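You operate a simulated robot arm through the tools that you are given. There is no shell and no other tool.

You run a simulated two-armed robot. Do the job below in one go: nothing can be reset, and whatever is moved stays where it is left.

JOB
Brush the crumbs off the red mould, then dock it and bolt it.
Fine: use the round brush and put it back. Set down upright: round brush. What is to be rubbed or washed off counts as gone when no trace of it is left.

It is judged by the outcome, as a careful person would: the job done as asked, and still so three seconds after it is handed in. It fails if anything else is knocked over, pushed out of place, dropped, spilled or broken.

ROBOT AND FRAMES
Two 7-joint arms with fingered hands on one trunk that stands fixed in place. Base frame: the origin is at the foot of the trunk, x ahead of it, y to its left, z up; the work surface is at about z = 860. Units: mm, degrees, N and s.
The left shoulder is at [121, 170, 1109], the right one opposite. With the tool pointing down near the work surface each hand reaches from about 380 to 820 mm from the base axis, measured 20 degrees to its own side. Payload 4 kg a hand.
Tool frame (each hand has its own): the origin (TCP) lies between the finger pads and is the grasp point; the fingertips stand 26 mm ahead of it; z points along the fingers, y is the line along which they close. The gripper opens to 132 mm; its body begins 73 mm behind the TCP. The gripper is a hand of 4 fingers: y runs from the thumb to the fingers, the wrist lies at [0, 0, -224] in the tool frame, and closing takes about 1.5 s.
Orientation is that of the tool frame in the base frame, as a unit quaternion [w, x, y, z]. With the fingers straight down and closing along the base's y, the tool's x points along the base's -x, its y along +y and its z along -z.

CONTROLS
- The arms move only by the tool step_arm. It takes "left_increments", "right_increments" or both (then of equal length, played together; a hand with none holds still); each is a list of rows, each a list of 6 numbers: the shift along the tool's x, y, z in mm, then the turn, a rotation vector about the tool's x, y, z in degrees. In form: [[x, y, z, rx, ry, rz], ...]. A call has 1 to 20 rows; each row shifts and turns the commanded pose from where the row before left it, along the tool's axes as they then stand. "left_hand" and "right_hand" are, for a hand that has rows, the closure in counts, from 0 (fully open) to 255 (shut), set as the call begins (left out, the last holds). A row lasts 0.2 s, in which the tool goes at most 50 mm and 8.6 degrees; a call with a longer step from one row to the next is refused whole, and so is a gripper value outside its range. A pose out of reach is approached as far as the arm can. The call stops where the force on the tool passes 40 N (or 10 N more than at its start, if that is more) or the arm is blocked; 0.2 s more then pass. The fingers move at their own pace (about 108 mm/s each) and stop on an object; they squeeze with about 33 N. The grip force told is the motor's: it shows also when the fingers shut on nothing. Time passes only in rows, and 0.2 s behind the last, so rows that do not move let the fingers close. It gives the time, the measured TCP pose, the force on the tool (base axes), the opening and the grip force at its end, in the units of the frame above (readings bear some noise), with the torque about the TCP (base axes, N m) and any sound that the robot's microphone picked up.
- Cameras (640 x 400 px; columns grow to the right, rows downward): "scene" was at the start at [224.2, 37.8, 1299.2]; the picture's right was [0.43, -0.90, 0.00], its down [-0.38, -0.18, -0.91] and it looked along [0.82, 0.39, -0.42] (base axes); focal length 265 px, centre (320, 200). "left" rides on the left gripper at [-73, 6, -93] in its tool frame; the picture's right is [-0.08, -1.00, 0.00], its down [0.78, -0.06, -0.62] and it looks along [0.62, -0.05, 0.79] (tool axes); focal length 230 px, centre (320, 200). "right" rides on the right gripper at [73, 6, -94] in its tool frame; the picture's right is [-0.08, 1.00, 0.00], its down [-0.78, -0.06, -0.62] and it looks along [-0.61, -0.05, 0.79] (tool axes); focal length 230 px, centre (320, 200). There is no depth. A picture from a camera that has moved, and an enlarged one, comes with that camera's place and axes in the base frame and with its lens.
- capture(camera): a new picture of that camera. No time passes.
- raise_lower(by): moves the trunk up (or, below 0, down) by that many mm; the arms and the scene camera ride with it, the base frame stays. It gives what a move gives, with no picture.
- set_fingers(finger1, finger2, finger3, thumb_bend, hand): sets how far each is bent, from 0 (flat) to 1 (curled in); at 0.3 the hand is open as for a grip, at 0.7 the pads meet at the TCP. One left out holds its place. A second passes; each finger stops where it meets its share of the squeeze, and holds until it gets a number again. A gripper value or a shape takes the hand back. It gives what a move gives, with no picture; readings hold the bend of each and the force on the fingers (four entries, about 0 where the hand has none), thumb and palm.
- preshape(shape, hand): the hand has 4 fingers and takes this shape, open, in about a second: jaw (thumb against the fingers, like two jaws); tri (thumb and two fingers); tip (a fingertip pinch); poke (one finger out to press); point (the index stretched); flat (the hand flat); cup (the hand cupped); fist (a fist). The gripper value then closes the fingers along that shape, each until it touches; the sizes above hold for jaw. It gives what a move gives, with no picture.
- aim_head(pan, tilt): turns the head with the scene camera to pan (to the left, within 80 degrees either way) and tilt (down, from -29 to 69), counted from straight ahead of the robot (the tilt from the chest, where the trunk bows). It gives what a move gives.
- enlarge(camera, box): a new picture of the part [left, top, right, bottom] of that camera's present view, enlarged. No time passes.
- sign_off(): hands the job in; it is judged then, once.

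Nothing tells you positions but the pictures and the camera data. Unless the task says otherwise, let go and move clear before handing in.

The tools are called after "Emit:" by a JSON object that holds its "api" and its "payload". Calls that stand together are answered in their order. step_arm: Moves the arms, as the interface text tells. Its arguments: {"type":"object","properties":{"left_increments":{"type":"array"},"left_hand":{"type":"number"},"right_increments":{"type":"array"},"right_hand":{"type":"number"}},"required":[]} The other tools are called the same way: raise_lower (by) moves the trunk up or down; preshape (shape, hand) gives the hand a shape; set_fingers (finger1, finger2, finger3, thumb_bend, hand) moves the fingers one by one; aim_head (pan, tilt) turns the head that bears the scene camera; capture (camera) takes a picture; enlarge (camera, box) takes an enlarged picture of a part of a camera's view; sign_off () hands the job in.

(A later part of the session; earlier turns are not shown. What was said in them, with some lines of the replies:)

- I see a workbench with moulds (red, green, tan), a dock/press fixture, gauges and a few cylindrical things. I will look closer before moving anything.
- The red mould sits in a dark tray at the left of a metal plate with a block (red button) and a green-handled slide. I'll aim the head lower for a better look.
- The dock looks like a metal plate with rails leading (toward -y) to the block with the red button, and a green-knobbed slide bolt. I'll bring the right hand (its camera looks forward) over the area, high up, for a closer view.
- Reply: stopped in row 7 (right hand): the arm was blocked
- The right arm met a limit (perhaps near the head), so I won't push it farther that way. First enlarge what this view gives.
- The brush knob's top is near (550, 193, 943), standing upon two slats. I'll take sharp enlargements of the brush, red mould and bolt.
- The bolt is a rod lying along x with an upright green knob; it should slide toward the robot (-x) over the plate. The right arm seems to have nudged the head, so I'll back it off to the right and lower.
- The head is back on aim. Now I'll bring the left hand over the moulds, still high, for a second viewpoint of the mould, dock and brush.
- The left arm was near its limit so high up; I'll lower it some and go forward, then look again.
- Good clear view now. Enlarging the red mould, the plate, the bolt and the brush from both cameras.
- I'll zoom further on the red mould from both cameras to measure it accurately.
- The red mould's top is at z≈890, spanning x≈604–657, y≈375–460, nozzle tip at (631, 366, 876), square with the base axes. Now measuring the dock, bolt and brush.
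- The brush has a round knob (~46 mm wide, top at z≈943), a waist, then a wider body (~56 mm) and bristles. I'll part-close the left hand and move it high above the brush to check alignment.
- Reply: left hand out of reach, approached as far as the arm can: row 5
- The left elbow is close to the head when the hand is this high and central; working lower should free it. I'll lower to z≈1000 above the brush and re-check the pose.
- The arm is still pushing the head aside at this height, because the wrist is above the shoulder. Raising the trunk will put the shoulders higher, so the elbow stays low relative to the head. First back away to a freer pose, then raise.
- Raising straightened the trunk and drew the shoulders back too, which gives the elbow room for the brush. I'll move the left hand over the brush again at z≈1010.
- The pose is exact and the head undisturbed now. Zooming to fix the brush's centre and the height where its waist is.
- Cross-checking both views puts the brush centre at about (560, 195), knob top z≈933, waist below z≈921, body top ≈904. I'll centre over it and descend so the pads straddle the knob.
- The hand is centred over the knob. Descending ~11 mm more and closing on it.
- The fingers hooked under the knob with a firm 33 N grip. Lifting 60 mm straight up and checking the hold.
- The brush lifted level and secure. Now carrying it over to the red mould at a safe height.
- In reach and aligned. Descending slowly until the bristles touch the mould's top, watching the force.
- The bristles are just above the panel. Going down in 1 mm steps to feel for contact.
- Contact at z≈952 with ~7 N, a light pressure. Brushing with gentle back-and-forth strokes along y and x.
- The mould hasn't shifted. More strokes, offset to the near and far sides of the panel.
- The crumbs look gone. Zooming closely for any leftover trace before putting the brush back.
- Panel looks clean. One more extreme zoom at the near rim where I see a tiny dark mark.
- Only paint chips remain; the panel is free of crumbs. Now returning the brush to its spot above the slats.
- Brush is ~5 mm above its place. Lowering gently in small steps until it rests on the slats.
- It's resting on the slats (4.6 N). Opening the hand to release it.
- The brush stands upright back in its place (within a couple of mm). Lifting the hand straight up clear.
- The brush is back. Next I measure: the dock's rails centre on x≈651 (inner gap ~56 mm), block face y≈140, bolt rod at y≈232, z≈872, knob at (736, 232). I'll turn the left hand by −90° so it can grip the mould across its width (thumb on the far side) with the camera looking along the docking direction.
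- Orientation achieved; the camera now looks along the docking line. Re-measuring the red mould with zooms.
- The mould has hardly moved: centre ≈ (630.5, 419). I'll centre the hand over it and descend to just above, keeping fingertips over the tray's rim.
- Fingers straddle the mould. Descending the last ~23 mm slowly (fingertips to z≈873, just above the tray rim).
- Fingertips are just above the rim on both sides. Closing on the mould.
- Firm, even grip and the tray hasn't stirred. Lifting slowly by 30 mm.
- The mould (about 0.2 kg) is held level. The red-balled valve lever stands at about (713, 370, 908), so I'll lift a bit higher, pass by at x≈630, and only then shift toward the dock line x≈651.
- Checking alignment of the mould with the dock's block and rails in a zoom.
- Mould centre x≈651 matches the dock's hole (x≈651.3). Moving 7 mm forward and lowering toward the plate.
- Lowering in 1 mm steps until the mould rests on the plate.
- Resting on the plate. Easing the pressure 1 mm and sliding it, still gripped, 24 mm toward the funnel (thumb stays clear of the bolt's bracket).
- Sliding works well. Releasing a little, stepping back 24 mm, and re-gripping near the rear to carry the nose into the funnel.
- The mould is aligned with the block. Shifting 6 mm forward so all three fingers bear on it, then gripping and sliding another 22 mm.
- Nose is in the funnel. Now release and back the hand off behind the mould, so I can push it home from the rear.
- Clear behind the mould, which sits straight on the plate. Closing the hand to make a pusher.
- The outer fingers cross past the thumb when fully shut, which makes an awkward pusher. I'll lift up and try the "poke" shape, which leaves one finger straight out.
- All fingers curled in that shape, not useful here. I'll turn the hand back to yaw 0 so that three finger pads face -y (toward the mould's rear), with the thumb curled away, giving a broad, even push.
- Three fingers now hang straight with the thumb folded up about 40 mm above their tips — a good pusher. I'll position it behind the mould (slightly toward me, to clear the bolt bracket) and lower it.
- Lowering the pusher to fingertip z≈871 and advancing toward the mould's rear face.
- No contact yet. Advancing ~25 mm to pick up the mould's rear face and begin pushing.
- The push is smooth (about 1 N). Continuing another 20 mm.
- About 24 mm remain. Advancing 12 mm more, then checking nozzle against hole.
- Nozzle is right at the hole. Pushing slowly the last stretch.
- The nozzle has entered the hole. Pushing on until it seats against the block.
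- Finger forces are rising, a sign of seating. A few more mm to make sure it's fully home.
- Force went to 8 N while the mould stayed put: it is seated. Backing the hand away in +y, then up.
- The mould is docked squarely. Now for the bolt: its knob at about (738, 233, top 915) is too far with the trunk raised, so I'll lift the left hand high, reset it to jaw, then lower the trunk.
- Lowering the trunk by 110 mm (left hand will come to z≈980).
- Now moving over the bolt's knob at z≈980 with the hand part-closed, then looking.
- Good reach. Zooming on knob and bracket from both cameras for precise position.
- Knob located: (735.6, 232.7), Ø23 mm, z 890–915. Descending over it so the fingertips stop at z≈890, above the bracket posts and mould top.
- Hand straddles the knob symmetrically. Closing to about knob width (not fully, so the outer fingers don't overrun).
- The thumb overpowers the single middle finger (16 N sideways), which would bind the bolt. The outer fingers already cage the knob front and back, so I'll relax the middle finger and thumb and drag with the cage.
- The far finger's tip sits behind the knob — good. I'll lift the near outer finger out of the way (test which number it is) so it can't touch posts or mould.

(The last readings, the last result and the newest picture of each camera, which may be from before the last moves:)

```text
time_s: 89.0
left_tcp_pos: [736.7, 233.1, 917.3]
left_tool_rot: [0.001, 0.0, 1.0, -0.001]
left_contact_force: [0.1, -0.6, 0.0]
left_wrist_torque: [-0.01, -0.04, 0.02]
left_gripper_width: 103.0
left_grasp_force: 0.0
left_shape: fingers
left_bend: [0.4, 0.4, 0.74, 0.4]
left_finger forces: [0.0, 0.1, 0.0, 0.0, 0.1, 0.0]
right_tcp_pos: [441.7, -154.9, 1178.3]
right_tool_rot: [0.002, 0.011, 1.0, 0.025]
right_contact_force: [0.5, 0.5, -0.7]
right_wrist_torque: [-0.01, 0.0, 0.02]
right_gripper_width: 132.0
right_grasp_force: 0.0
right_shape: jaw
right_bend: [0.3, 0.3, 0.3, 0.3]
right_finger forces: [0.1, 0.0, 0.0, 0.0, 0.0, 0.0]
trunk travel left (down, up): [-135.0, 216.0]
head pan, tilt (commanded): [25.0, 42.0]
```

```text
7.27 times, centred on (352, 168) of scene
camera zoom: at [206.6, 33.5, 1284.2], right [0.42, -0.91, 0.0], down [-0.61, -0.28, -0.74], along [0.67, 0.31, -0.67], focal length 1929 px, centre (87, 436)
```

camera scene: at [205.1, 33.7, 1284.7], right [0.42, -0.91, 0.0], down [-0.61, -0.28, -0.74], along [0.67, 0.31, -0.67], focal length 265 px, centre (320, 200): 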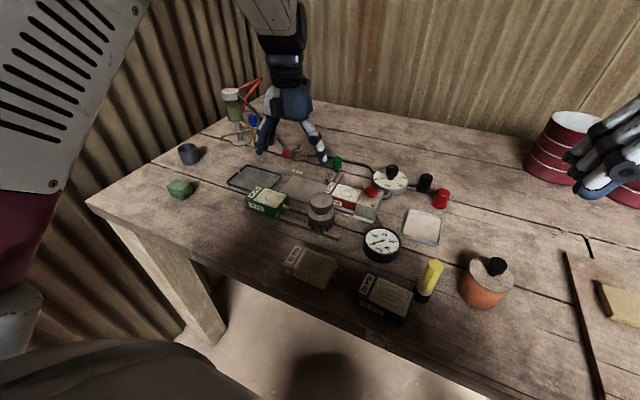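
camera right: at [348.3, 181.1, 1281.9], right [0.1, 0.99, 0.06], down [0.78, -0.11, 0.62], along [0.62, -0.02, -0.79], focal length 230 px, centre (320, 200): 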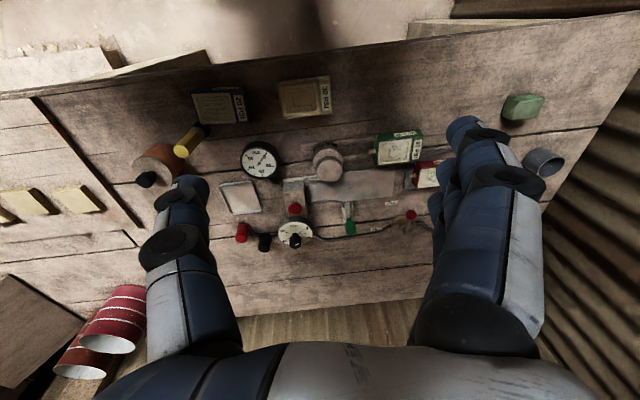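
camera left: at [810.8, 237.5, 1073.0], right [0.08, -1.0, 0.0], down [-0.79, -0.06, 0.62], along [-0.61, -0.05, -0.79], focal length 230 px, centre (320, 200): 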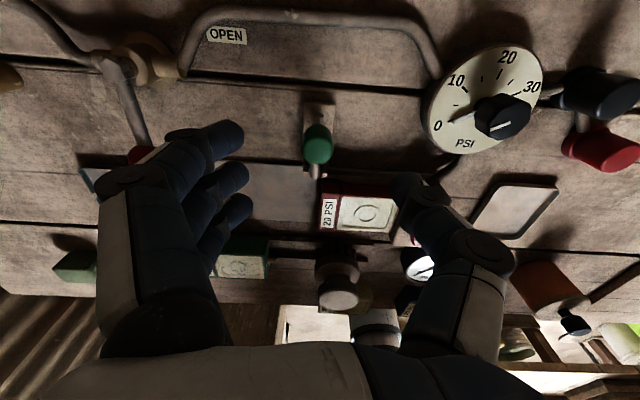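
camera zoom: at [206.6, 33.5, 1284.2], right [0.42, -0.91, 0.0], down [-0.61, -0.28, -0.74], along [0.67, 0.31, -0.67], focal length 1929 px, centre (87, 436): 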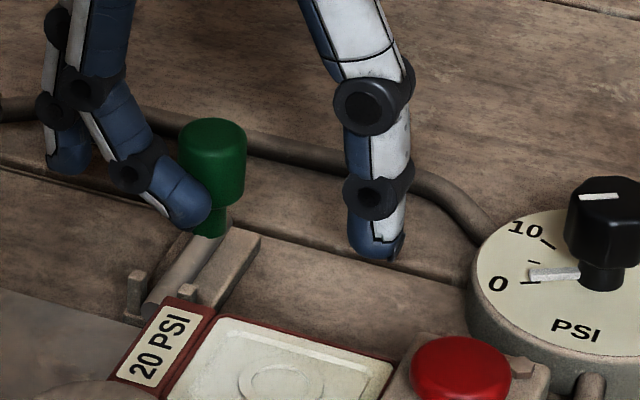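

Finger1 is the far one. Setting finger1 curled behind the knob and the others open.

Emit:
{"api": "set_fingers", "payload": {"hand": "left", "finger1": 0.76, "finger2": 0.4, "finger3": 0.35, "thumb_bend": 0.35}}

Emit:
{"api": "enlarge", "payload": {"camera": "left", "box": [160, 60, 480, 260]}}

Emit:
{"api": "enlarge", "payload": {"camera": "scene", "box": [320, 140, 384, 195]}}

```text
time_s: 90.0
left_tcp_pos: [735.5, 232.0, 917.5]
left_tool_rot: [0.0, 0.001, 1.0, 0.0]
left_contact_force: [1.2, 0.2, -0.2]
left_wrist_torque: [-0.02, 0.01, 0.01]
left_gripper_width: 54.6
left_grasp_force: 0.2
left_shape: fingers
left_bend: [0.76, 0.4, 0.35, 0.35]
left_finger forces: [0.0, 0.0, 0.1, 0.1, 0.1, 0.0]
right_tcp_pos: [442.1, -154.3, 1178.4]
right_tool_rot: [0.001, 0.01, 1.0, 0.025]
right_contact_force: [-0.3, 0.2, 0.2]
right_wrist_torque: [0.02, -0.01, -0.01]
right_gripper_width: 131.7
right_grasp_force: 0.0
right_shape: jaw
right_bend: [0.3, 0.3, 0.3, 0.3]
right_finger forces: [0.0, 0.0, 0.0, 0.1, 0.1, 0.0]
trunk travel left (down, up): [-135.0, 216.0]
head pan, tilt (commanded): [25.0, 42.0]
```

```text
2.00 times, centred on (320, 160) of left
camera zoom: at [808.6, 237.3, 1008.8], right [0.08, -1.0, 0.0], down [-0.79, -0.06, 0.62], along [-0.61, -0.05, -0.79], focal length 460 px, centre (320, 280)
```

zoom: 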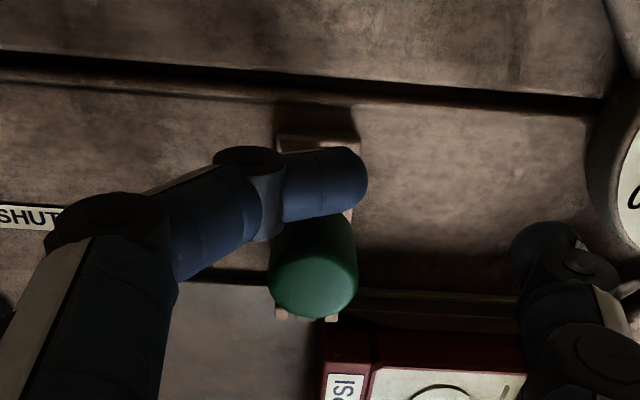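

```text
7.27 times, centred on (352, 168) of scene
camera zoom: at [206.6, 33.5, 1284.2], right [0.42, -0.91, 0.0], down [-0.61, -0.28, -0.74], along [0.67, 0.31, -0.67], focal length 1929 px, centre (87, 436)
```

zoom: 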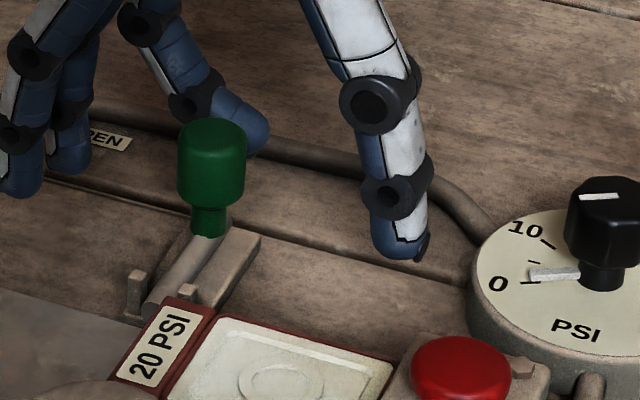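

The far finger is hooked fully behind the knob. Pulling toward me (-x) gently, 9 mm first.

Emit:
{"api": "step_arm", "payload": {"left_increments": [[3, 0, 0, 0, 0, 0], [3, 0, 0, 0, 0, 0], [3, 0, 0, 0, 0, 0], [0, 0, 0, 0, 0, 0]]}}

Emit:
{"api": "enlarge", "payload": {"camera": "left", "box": [160, 60, 480, 260]}}

Emit:
{"api": "enlarge", "payload": {"camera": "scene", "box": [320, 140, 384, 195]}}

```text
time_s: 91.0
left_tcp_pos: [727.9, 231.5, 915.9]
left_tool_rot: [0.0, 0.001, 1.0, 0.0]
left_contact_force: [-0.1, 0.0, 0.4]
left_wrist_torque: [0.03, -0.02, -0.01]
left_gripper_width: 54.7
left_grasp_force: 0.6
left_shape: fingers
left_bend: [0.76, 0.4, 0.35, 0.35]
left_finger forces: [0.5, 0.0, 0.0, 0.0, 0.0, 0.0]
right_tcp_pos: [442.8, -154.8, 1178.4]
right_tool_rot: [0.002, 0.011, 1.0, 0.024]
right_contact_force: [0.0, 0.5, -0.3]
right_wrist_torque: [0.01, -0.01, 0.03]
right_gripper_width: 132.1
right_grasp_force: 0.1
right_shape: jaw
right_bend: [0.3, 0.3, 0.3, 0.3]
right_finger forces: [0.0, 0.0, 0.1, 0.0, 0.0, 0.0]
trunk travel left (down, up): [-135.0, 216.0]
head pan, tilt (commanded): [25.0, 42.0]
```

```text
2.00 times, centred on (320, 160) of left
camera zoom: at [799.8, 237.5, 1008.5], right [0.08, -1.0, 0.0], down [-0.79, -0.06, 0.62], along [-0.61, -0.05, -0.79], focal length 460 px, centre (320, 280)
```

zoom: 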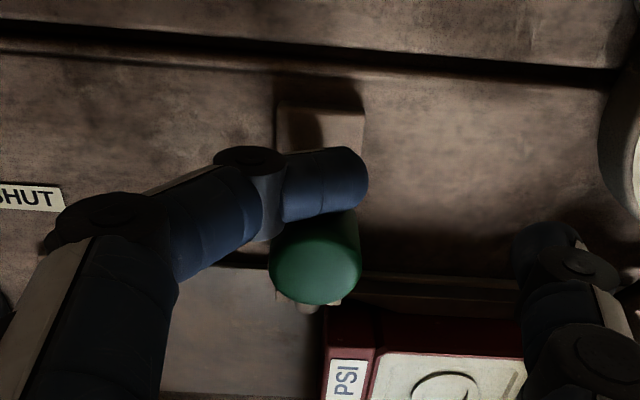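

```text
7.27 times, centred on (352, 168) of scene
camera zoom: at [206.7, 33.5, 1284.2], right [0.42, -0.91, 0.0], down [-0.61, -0.28, -0.74], along [0.67, 0.31, -0.67], focal length 1929 px, centre (87, 436)
```

zoom: 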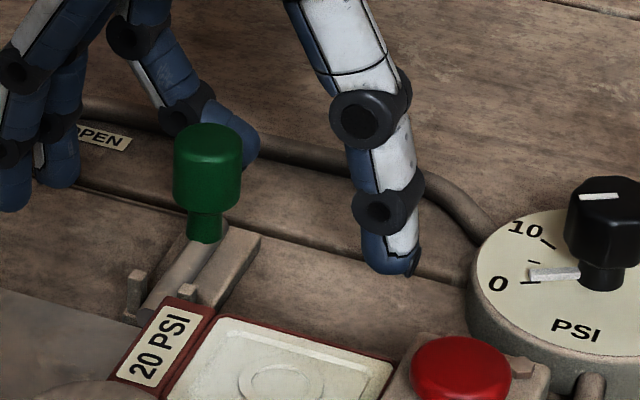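

The bolt slides easily (~0.5 N). Continuing 24 mm more.

Emit:
{"api": "step_arm", "payload": {"left_increments": [[4, 0, 0, 0, 0, 0], [4, 0, 0, 0, 0, 0], [4, 0, 0, 0, 0, 0], [4, 0, 0, 0, 0, 0], [4, 0, 0, 0, 0, 0], [4, 0, 0, 0, 0, 0], [0, 0, 0, 0, 0, 0]]}}

Emit:
{"api": "enlarge", "payload": {"camera": "left", "box": [160, 60, 480, 260]}}

Emit:
{"api": "enlarge", "payload": {"camera": "scene", "box": [320, 140, 384, 195]}}

```text
time_s: 92.6
left_tcp_pos: [704.2, 233.3, 916.6]
left_tool_rot: [0.0, 0.001, 1.0, 0.0]
left_contact_force: [0.2, 0.1, -0.5]
left_wrist_torque: [0.01, 0.0, 0.0]
left_gripper_width: 54.6
left_grasp_force: 0.2
left_shape: fingers
left_bend: [0.76, 0.4, 0.35, 0.35]
left_finger forces: [0.2, 0.0, 0.0, 0.0, 0.0, 0.1]
right_tcp_pos: [443.1, -154.3, 1177.7]
right_tool_rot: [0.003, 0.009, 1.0, 0.025]
right_contact_force: [-0.3, -0.2, 0.4]
right_wrist_torque: [-0.01, 0.0, -0.01]
right_gripper_width: 131.8
right_grasp_force: 0.0
right_shape: jaw
right_bend: [0.3, 0.3, 0.3, 0.3]
right_finger forces: [0.0, 0.1, 0.0, 0.0, 0.0, 0.0]
trunk travel left (down, up): [-135.0, 216.0]
head pan, tilt (commanded): [25.0, 42.0]
```

```text
2.00 times, centred on (320, 160) of left
camera zoom: at [775.6, 237.9, 1008.6], right [0.08, -1.0, 0.0], down [-0.79, -0.06, 0.62], along [-0.61, -0.05, -0.79], focal length 460 px, centre (320, 280)
```

zoom: 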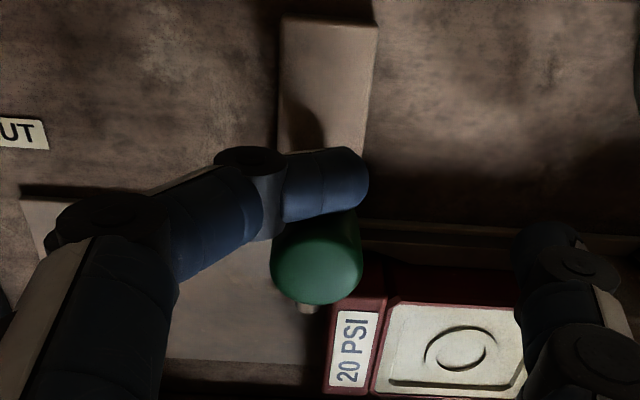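

```text
7.27 times, centred on (352, 168) of scene
camera zoom: at [206.7, 33.5, 1284.2], right [0.42, -0.91, 0.0], down [-0.61, -0.28, -0.74], along [0.67, 0.31, -0.67], focal length 1929 px, centre (87, 436)
```

zoom: 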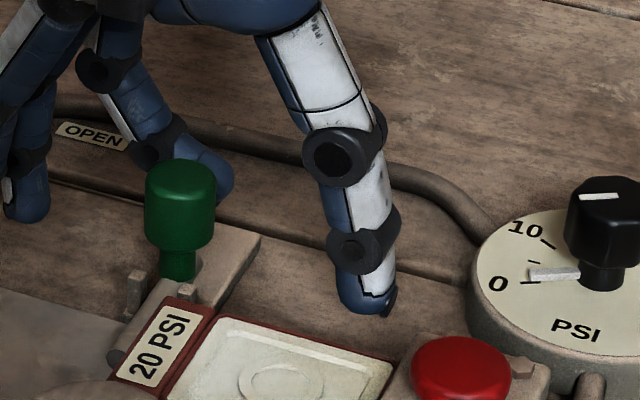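

The rod now extends behind the mould. Continuing until the bolt comes to its stop.

Emit:
{"api": "step_arm", "payload": {"left_increments": [[2, 0, 0, 0, 0, 0], [2, 0, 0, 0, 0, 0], [2, 0, 0, 0, 0, 0], [2, 0, 0, 0, 0, 0], [0, 0, 0, 0, 0, 0]]}}

Emit:
{"api": "enlarge", "payload": {"camera": "left", "box": [160, 60, 480, 260]}}

Emit:
{"api": "enlarge", "payload": {"camera": "scene", "box": [320, 140, 384, 195]}}

```text
time_s: 93.8
left_tcp_pos: [695.4, 232.6, 916.4]
left_tool_rot: [0.0, 0.001, 1.0, 0.0]
left_contact_force: [0.6, -0.1, 0.6]
left_wrist_torque: [0.0, -0.06, 0.02]
left_gripper_width: 54.2
left_grasp_force: 0.0
left_shape: fingers
left_bend: [0.76, 0.4, 0.35, 0.35]
left_finger forces: [0.0, 0.0, 0.1, 0.0, 0.1, 0.1]
right_tcp_pos: [442.8, -154.1, 1178.0]
right_tool_rot: [0.002, 0.01, 1.0, 0.024]
right_contact_force: [-0.5, 0.4, 0.2]
right_wrist_torque: [-0.01, -0.02, 0.02]
right_gripper_width: 131.9
right_grasp_force: 0.1
right_shape: jaw
right_bend: [0.3, 0.3, 0.3, 0.3]
right_finger forces: [0.0, 0.0, 0.0, 0.0, 0.1, 0.1]
trunk travel left (down, up): [-135.0, 216.0]
head pan, tilt (commanded): [25.0, 42.0]
```

```text
2.00 times, centred on (320, 160) of left
camera zoom: at [767.6, 237.9, 1008.4], right [0.08, -1.0, 0.0], down [-0.79, -0.06, 0.62], along [-0.61, -0.05, -0.79], focal length 460 px, centre (320, 280)
```

zoom: 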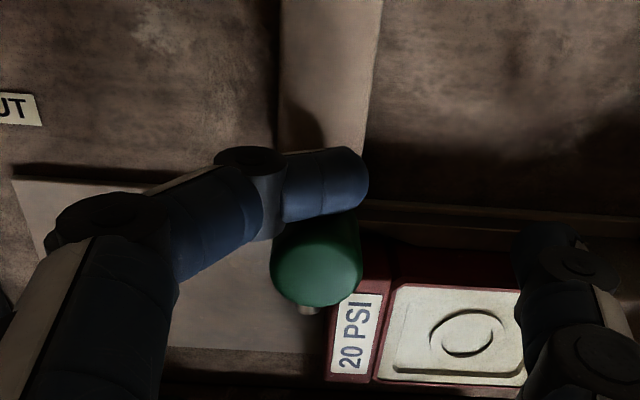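

```text
7.27 times, centred on (352, 168) of scene
camera zoom: at [206.6, 33.5, 1284.2], right [0.42, -0.91, 0.0], down [-0.61, -0.28, -0.74], along [0.67, 0.31, -0.67], focal length 1929 px, centre (87, 436)
```

zoom: 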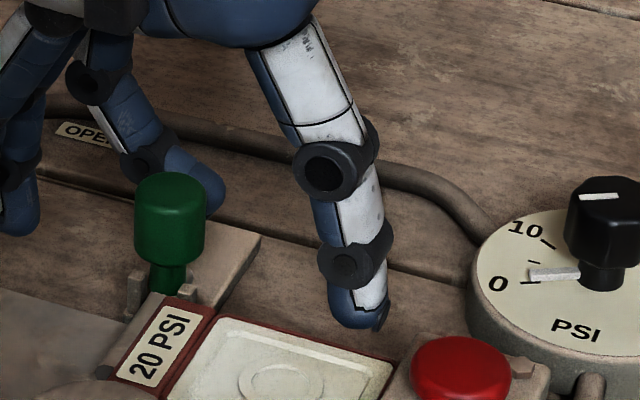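

No stop yet. Continuing in small steps while watching the finger force.

Emit:
{"api": "step_arm", "payload": {"left_increments": [[2, 0, 0, 0, 0, 0], [2, 0, 0, 0, 0, 0], [2, 0, 0, 0, 0, 0], [0, 0, 0, 0, 0, 0]]}}

Emit:
{"api": "enlarge", "payload": {"camera": "scene", "box": [320, 140, 384, 195]}}

Emit:
{"api": "enlarge", "payload": {"camera": "left", "box": [160, 60, 480, 260]}}

```text
time_s: 94.8
left_tcp_pos: [690.7, 232.2, 917.6]
left_tool_rot: [0.001, 0.002, 1.0, 0.001]
left_contact_force: [4.2, -0.1, 0.7]
left_wrist_torque: [0.01, -0.03, -0.01]
left_gripper_width: 54.6
left_grasp_force: 2.5
left_shape: fingers
left_bend: [0.76, 0.4, 0.35, 0.35]
left_finger forces: [4.5, 0.1, 0.0, 0.0, 0.0, 0.1]
right_tcp_pos: [442.1, -154.7, 1177.1]
right_tool_rot: [0.002, 0.01, 1.0, 0.024]
right_contact_force: [-0.3, -0.3, 0.3]
right_wrist_torque: [0.0, -0.01, 0.03]
right_gripper_width: 132.1
right_grasp_force: 0.0
right_shape: jaw
right_bend: [0.3, 0.3, 0.3, 0.3]
right_finger forces: [0.0, 0.0, 0.1, 0.1, 0.0, 0.1]
trunk travel left (down, up): [-135.0, 216.0]
head pan, tilt (commanded): [25.0, 42.0]
```

```text
7.27 times, centred on (352, 168) of scene
camera zoom: at [207.0, 33.5, 1284.1], right [0.42, -0.91, 0.0], down [-0.61, -0.28, -0.74], along [0.67, 0.31, -0.67], focal length 1929 px, centre (87, 436)
```

zoom: 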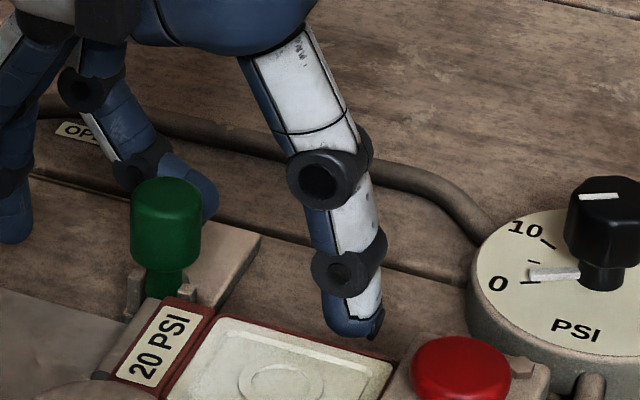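

```text
2.00 times, centred on (320, 160) of left
camera zoom: at [762.0, 238.0, 1008.8], right [0.08, -1.0, 0.0], down [-0.79, -0.06, 0.61], along [-0.61, -0.05, -0.79], focal length 460 px, centre (320, 280)
```

zoom: 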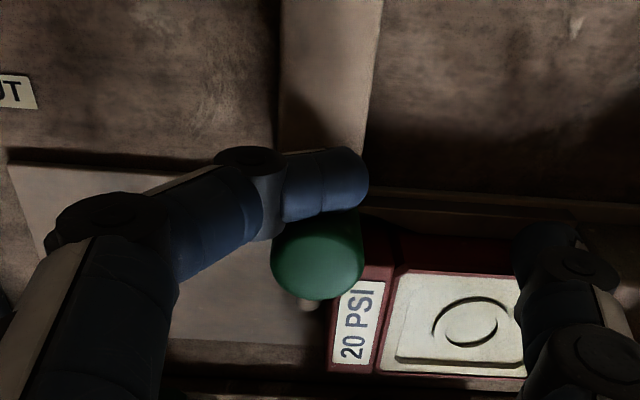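

Resistance appeared (4 N). One more small nudge to confirm it's the stop.

Emit:
{"api": "step_arm", "payload": {"left_increments": [[1, 0, 0, 0, 0, 0], [1, 0, 0, 0, 0, 0], [0, 0, 0, 0, 0, 0]]}}

Emit:
{"api": "enlarge", "payload": {"camera": "scene", "box": [320, 140, 384, 195]}}

```text
time_s: 95.6
left_tcp_pos: [689.0, 232.4, 916.5]
left_tool_rot: [0.001, 0.001, 1.0, 0.001]
left_contact_force: [12.9, 0.5, 1.0]
left_wrist_torque: [-0.02, -0.14, -0.02]
left_gripper_width: 54.5
left_grasp_force: 6.6
left_shape: fingers
left_bend: [0.76, 0.4, 0.35, 0.35]
left_finger forces: [13.1, 0.0, 0.1, 0.0, 0.0, 0.0]
right_tcp_pos: [444.7, -155.7, 1177.5]
right_tool_rot: [0.002, 0.01, 1.0, 0.025]
right_contact_force: [0.0, -0.2, -0.1]
right_wrist_torque: [-0.03, -0.02, 0.0]
right_gripper_width: 131.6
right_grasp_force: 0.1
right_shape: jaw
right_bend: [0.3, 0.3, 0.3, 0.3]
right_finger forces: [0.0, 0.1, 0.0, 0.0, 0.0, 0.0]
trunk travel left (down, up): [-135.0, 216.0]
head pan, tilt (commanded): [25.0, 42.0]
```

```text
7.27 times, centred on (352, 168) of scene
camera zoom: at [207.9, 33.5, 1284.0], right [0.42, -0.91, 0.0], down [-0.61, -0.28, -0.74], along [0.67, 0.31, -0.67], focal length 1929 px, centre (87, 436)
```

zoom: 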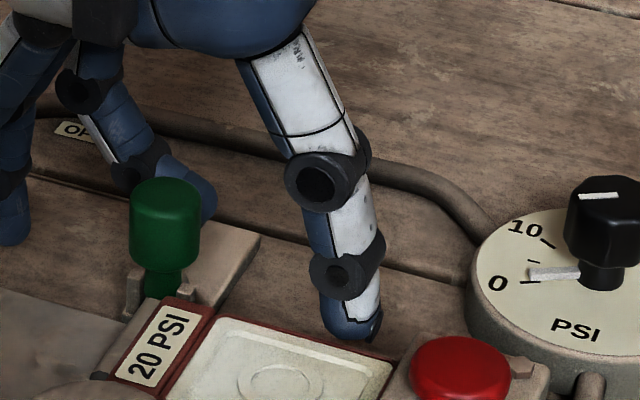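

The bolt is against its stop (13 N, no further motion). Easing off, opening the finger and lifting clear.

Emit:
{"api": "step_arm", "payload": {"left_increments": [[-3, 0, 0, 0, 0, 0], [-4, 0, 0, 0, 0, 0], [0, 0, 0, 0, 0, 0]]}}

Emit:
{"api": "set_fingers", "payload": {"hand": "left", "finger1": 0.35, "finger2": 0.35, "finger3": 0.35, "thumb_bend": 0.35}}

Emit:
{"api": "step_arm", "payload": {"left_increments": [[0, 0, -15, 0, 0, 0], [0, 0, -20, 0, 0, 0], [0, 0, -25, 0, 0, 0], [0, 10, -25, 0, 0, 0], [0, 30, 0, 0, 0, 0], [0, 30, 0, 0, 0, 0], [0, 30, 0, 0, 0, 0], [0, 0, 0, 0, 0, 0]]}}

Emit:
{"api": "capture", "payload": {"camera": "scene"}}

Emit:
{"api": "enlarge", "payload": {"camera": "scene", "box": [290, 140, 400, 230]}}

Emit:
{"api": "capture", "payload": {"camera": "left"}}

```text
time_s: 96.4
left_tcp_pos: [693.9, 233.0, 915.7]
left_tool_rot: [0.0, 0.001, 1.0, 0.0]
left_contact_force: [0.4, 0.4, -0.2]
left_wrist_torque: [0.0, -0.01, 0.02]
left_gripper_width: 54.2
left_grasp_force: 0.0
left_shape: fingers
left_bend: [0.76, 0.4, 0.35, 0.35]
left_finger forces: [0.0, 0.0, 0.1, 0.0, 0.0, 0.0]
right_tcp_pos: [442.8, -155.0, 1178.3]
right_tool_rot: [0.002, 0.01, 1.0, 0.024]
right_contact_force: [0.2, -0.8, -0.6]
right_wrist_torque: [-0.01, -0.01, 0.04]
right_gripper_width: 132.1
right_grasp_force: 0.1
right_shape: jaw
right_bend: [0.3, 0.3, 0.3, 0.3]
right_finger forces: [0.1, 0.0, 0.0, 0.0, 0.0, 0.0]
trunk travel left (down, up): [-135.0, 216.0]
head pan, tilt (commanded): [25.0, 42.0]
```

```text
time_s: 97.4
left_tcp_pos: [693.6, 232.0, 916.4]
left_tool_rot: [0.001, 0.001, 1.0, 0.0]
left_contact_force: [-0.2, 0.3, -0.5]
left_wrist_torque: [-0.02, -0.04, 0.02]
left_gripper_width: 119.4
left_grasp_force: 0.0
left_shape: fingers
left_bend: [0.35, 0.35, 0.35, 0.35]
left_finger forces: [0.1, 0.0, 0.0, 0.0, 0.0, 0.0]
right_tcp_pos: [441.4, -155.0, 1176.6]
right_tool_rot: [0.001, 0.011, 1.0, 0.025]
right_contact_force: [0.0, -0.1, -0.2]
right_wrist_torque: [-0.01, -0.01, -0.02]
right_gripper_width: 131.6
right_grasp_force: 0.0
right_shape: jaw
right_bend: [0.3, 0.3, 0.3, 0.3]
right_finger forces: [0.1, 0.0, 0.0, 0.0, 0.0, 0.1]
trunk travel left (down, up): [-135.0, 216.0]
head pan, tilt (commanded): [25.0, 42.0]
```

```text
time_s: 99.2
left_tcp_pos: [693.4, 332.2, 1002.2]
left_tool_rot: [0.001, 0.001, 1.0, 0.001]
left_contact_force: [-0.1, 0.4, -0.1]
left_wrist_torque: [0.03, 0.0, 0.02]
left_gripper_width: 119.8
left_grasp_force: 0.1
left_shape: fingers
left_bend: [0.35, 0.35, 0.35, 0.35]
left_finger forces: [0.0, 0.0, 0.0, 0.1, 0.1, 0.1]
right_tcp_pos: [440.8, -154.5, 1177.7]
right_tool_rot: [0.002, 0.011, 1.0, 0.025]
right_contact_force: [0.7, -0.4, -0.5]
right_wrist_torque: [-0.02, 0.01, 0.0]
right_gripper_width: 132.0
right_grasp_force: 0.0
right_shape: jaw
right_bend: [0.3, 0.3, 0.3, 0.3]
right_finger forces: [0.1, 0.0, 0.0, 0.0, 0.0, 0.0]
trunk travel left (down, up): [-135.0, 216.0]
head pan, tilt (commanded): [25.0, 42.0]
```

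```text
taken
camera scene: at [206.5, 33.3, 1284.2], right [0.42, -0.91, 0.0], down [-0.61, -0.28, -0.74], along [0.67, 0.31, -0.67], focal length 265 px, centre (320, 200)
```

scene: 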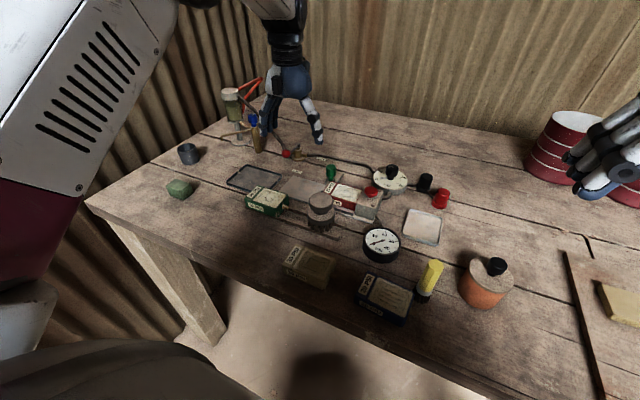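

```text
4.44 times, centred on (345, 185) of scene
camera zoom: at [206.5, 33.3, 1284.2], right [0.42, -0.91, 0.0], down [-0.61, -0.28, -0.74], along [0.67, 0.31, -0.67], focal length 1179 px, centre (209, 267)
```

zoom: 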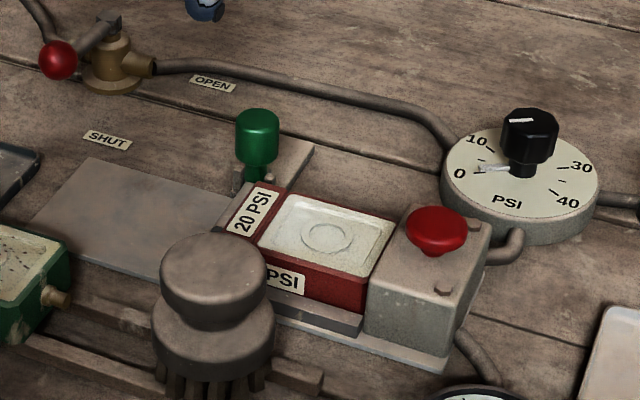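

```text
taken
camera left: at [766.7, 338.0, 1093.4], right [0.08, -1.0, 0.0], down [-0.79, -0.06, 0.62], along [-0.61, -0.05, -0.79], focal length 230 px, centre (320, 200)
```

left: 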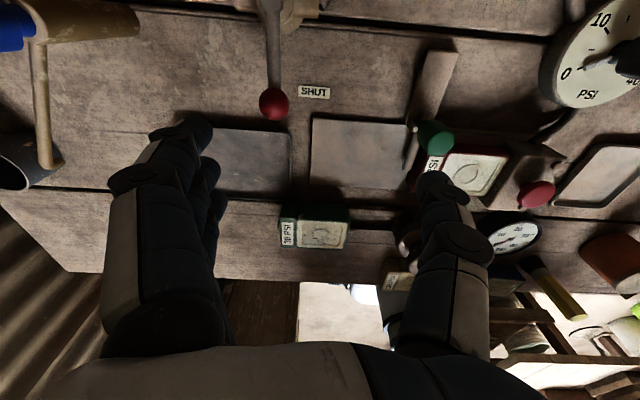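

Zooming to verify the bolt behind the mould, the seating against the block, and the panel's cleanliness.

Emit:
{"api": "enlarge", "payload": {"camera": "left", "box": [390, 90, 570, 220]}}

Emit:
{"api": "enlarge", "payload": {"camera": "scene", "box": [335, 170, 385, 215]}}

Emit:
{"api": "enlarge", "payload": {"camera": "scene", "box": [215, 155, 345, 245]}}

```text
3.08 times, centred on (480, 155) of left
camera zoom: at [766.7, 338.0, 1093.4], right [0.08, -1.0, 0.0], down [-0.79, -0.06, 0.62], along [-0.61, -0.05, -0.79], focal length 708 px, centre (-172, 338)
```

zoom: 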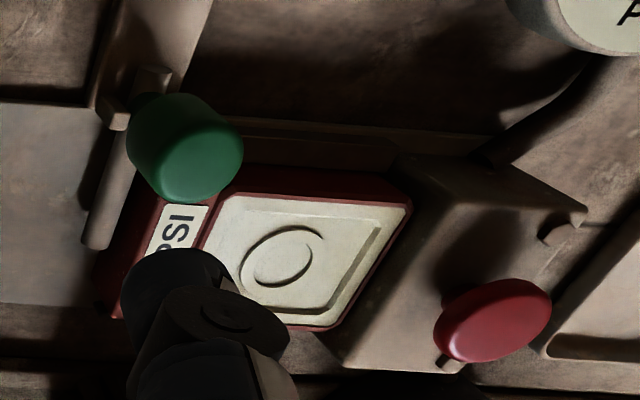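

```text
8.89 times, centred on (360, 192) of scene
camera zoom: at [206.5, 33.3, 1284.2], right [0.42, -0.91, 0.0], down [-0.61, -0.28, -0.74], along [0.67, 0.31, -0.67], focal length 2357 px, centre (-36, 267)
```

zoom: 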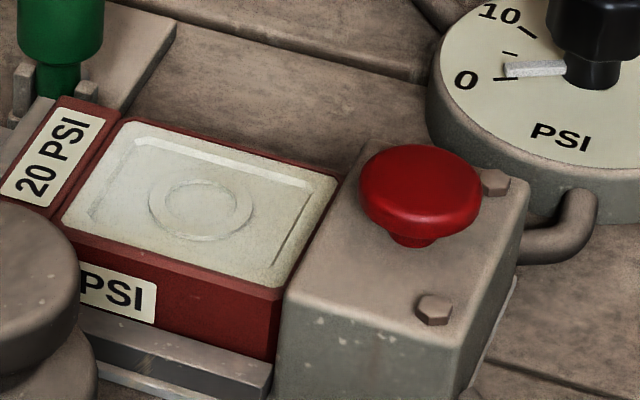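

```text
4.44 times, centred on (280, 200) of scene
camera zoom: at [206.5, 33.3, 1284.2], right [0.42, -0.91, 0.0], down [-0.61, -0.28, -0.74], along [0.67, 0.31, -0.67], focal length 1179 px, centre (498, 200)
```

zoom: 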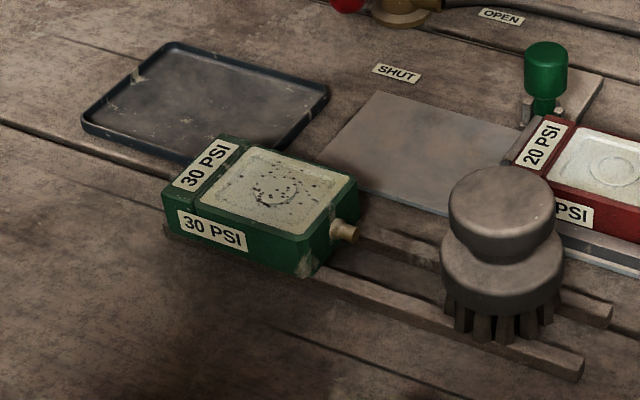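

Everything looks right: mould flush to the block, rod across behind it, brush upright in its place. One last close check of the panel for traces.

Emit:
{"api": "enlarge", "payload": {"camera": "scene", "box": [338, 180, 372, 204]}}

Emit:
{"api": "enlarge", "payload": {"camera": "scene", "box": [225, 160, 285, 200]}}

```text
16.00 times, centred on (355, 192) of scene
camera zoom: at [206.5, 33.3, 1284.2], right [0.42, -0.91, 0.0], down [-0.61, -0.28, -0.74], along [0.67, 0.31, -0.67], focal length 4243 px, centre (-240, 328)
```

zoom: 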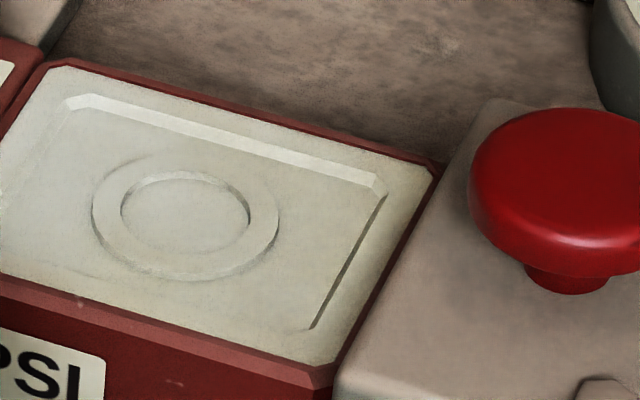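

```text
10.00 times, centred on (255, 180) of scene
camera zoom: at [206.5, 33.3, 1284.2], right [0.42, -0.91, 0.0], down [-0.61, -0.28, -0.74], along [0.67, 0.31, -0.67], focal length 2652 px, centre (970, 400)
```

zoom: 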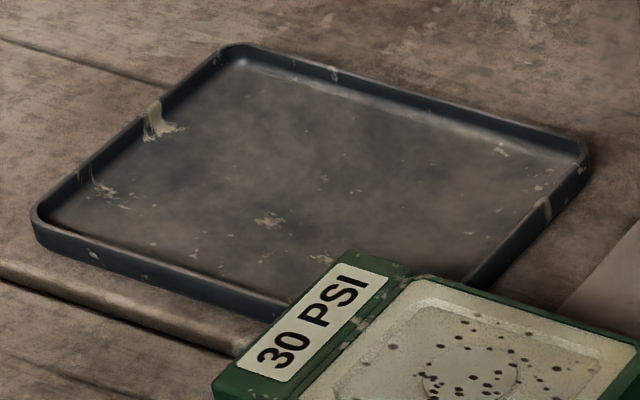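

The red mould's panel is free of crumbs, and the mould sits flush against the block. The bolt is home behind the mould, the round brush stands upright in its place, and both hands are clear. Handing in.

Emit:
{"api": "sign_off", "payload": {}}

```text
The job is handed in.
```

I brushed the red mould clean, docked it and bolted it. Zoomed views taken just before I handed in show no crumbs left on its panel.

- **Mould:** it is pushed fully home, with its nozzle in the block. It did not move under an 8 N push.
- **Bolt:** it is drawn to its stop, with the rod lying across behind the mould. There is a gap of roughly 5 mm between the rod and the mould.
- **Round brush:** it is back upright on the slats, within about 2 mm of where it started.
- **Everything else:** I saw nothing knocked over, moved or spilled, and both hands are clear of the bench.

Early on, the arms twice nudged the robot's own head. I backed off and moved the trunk to give them room, and neither nudge affected anything on the bench.
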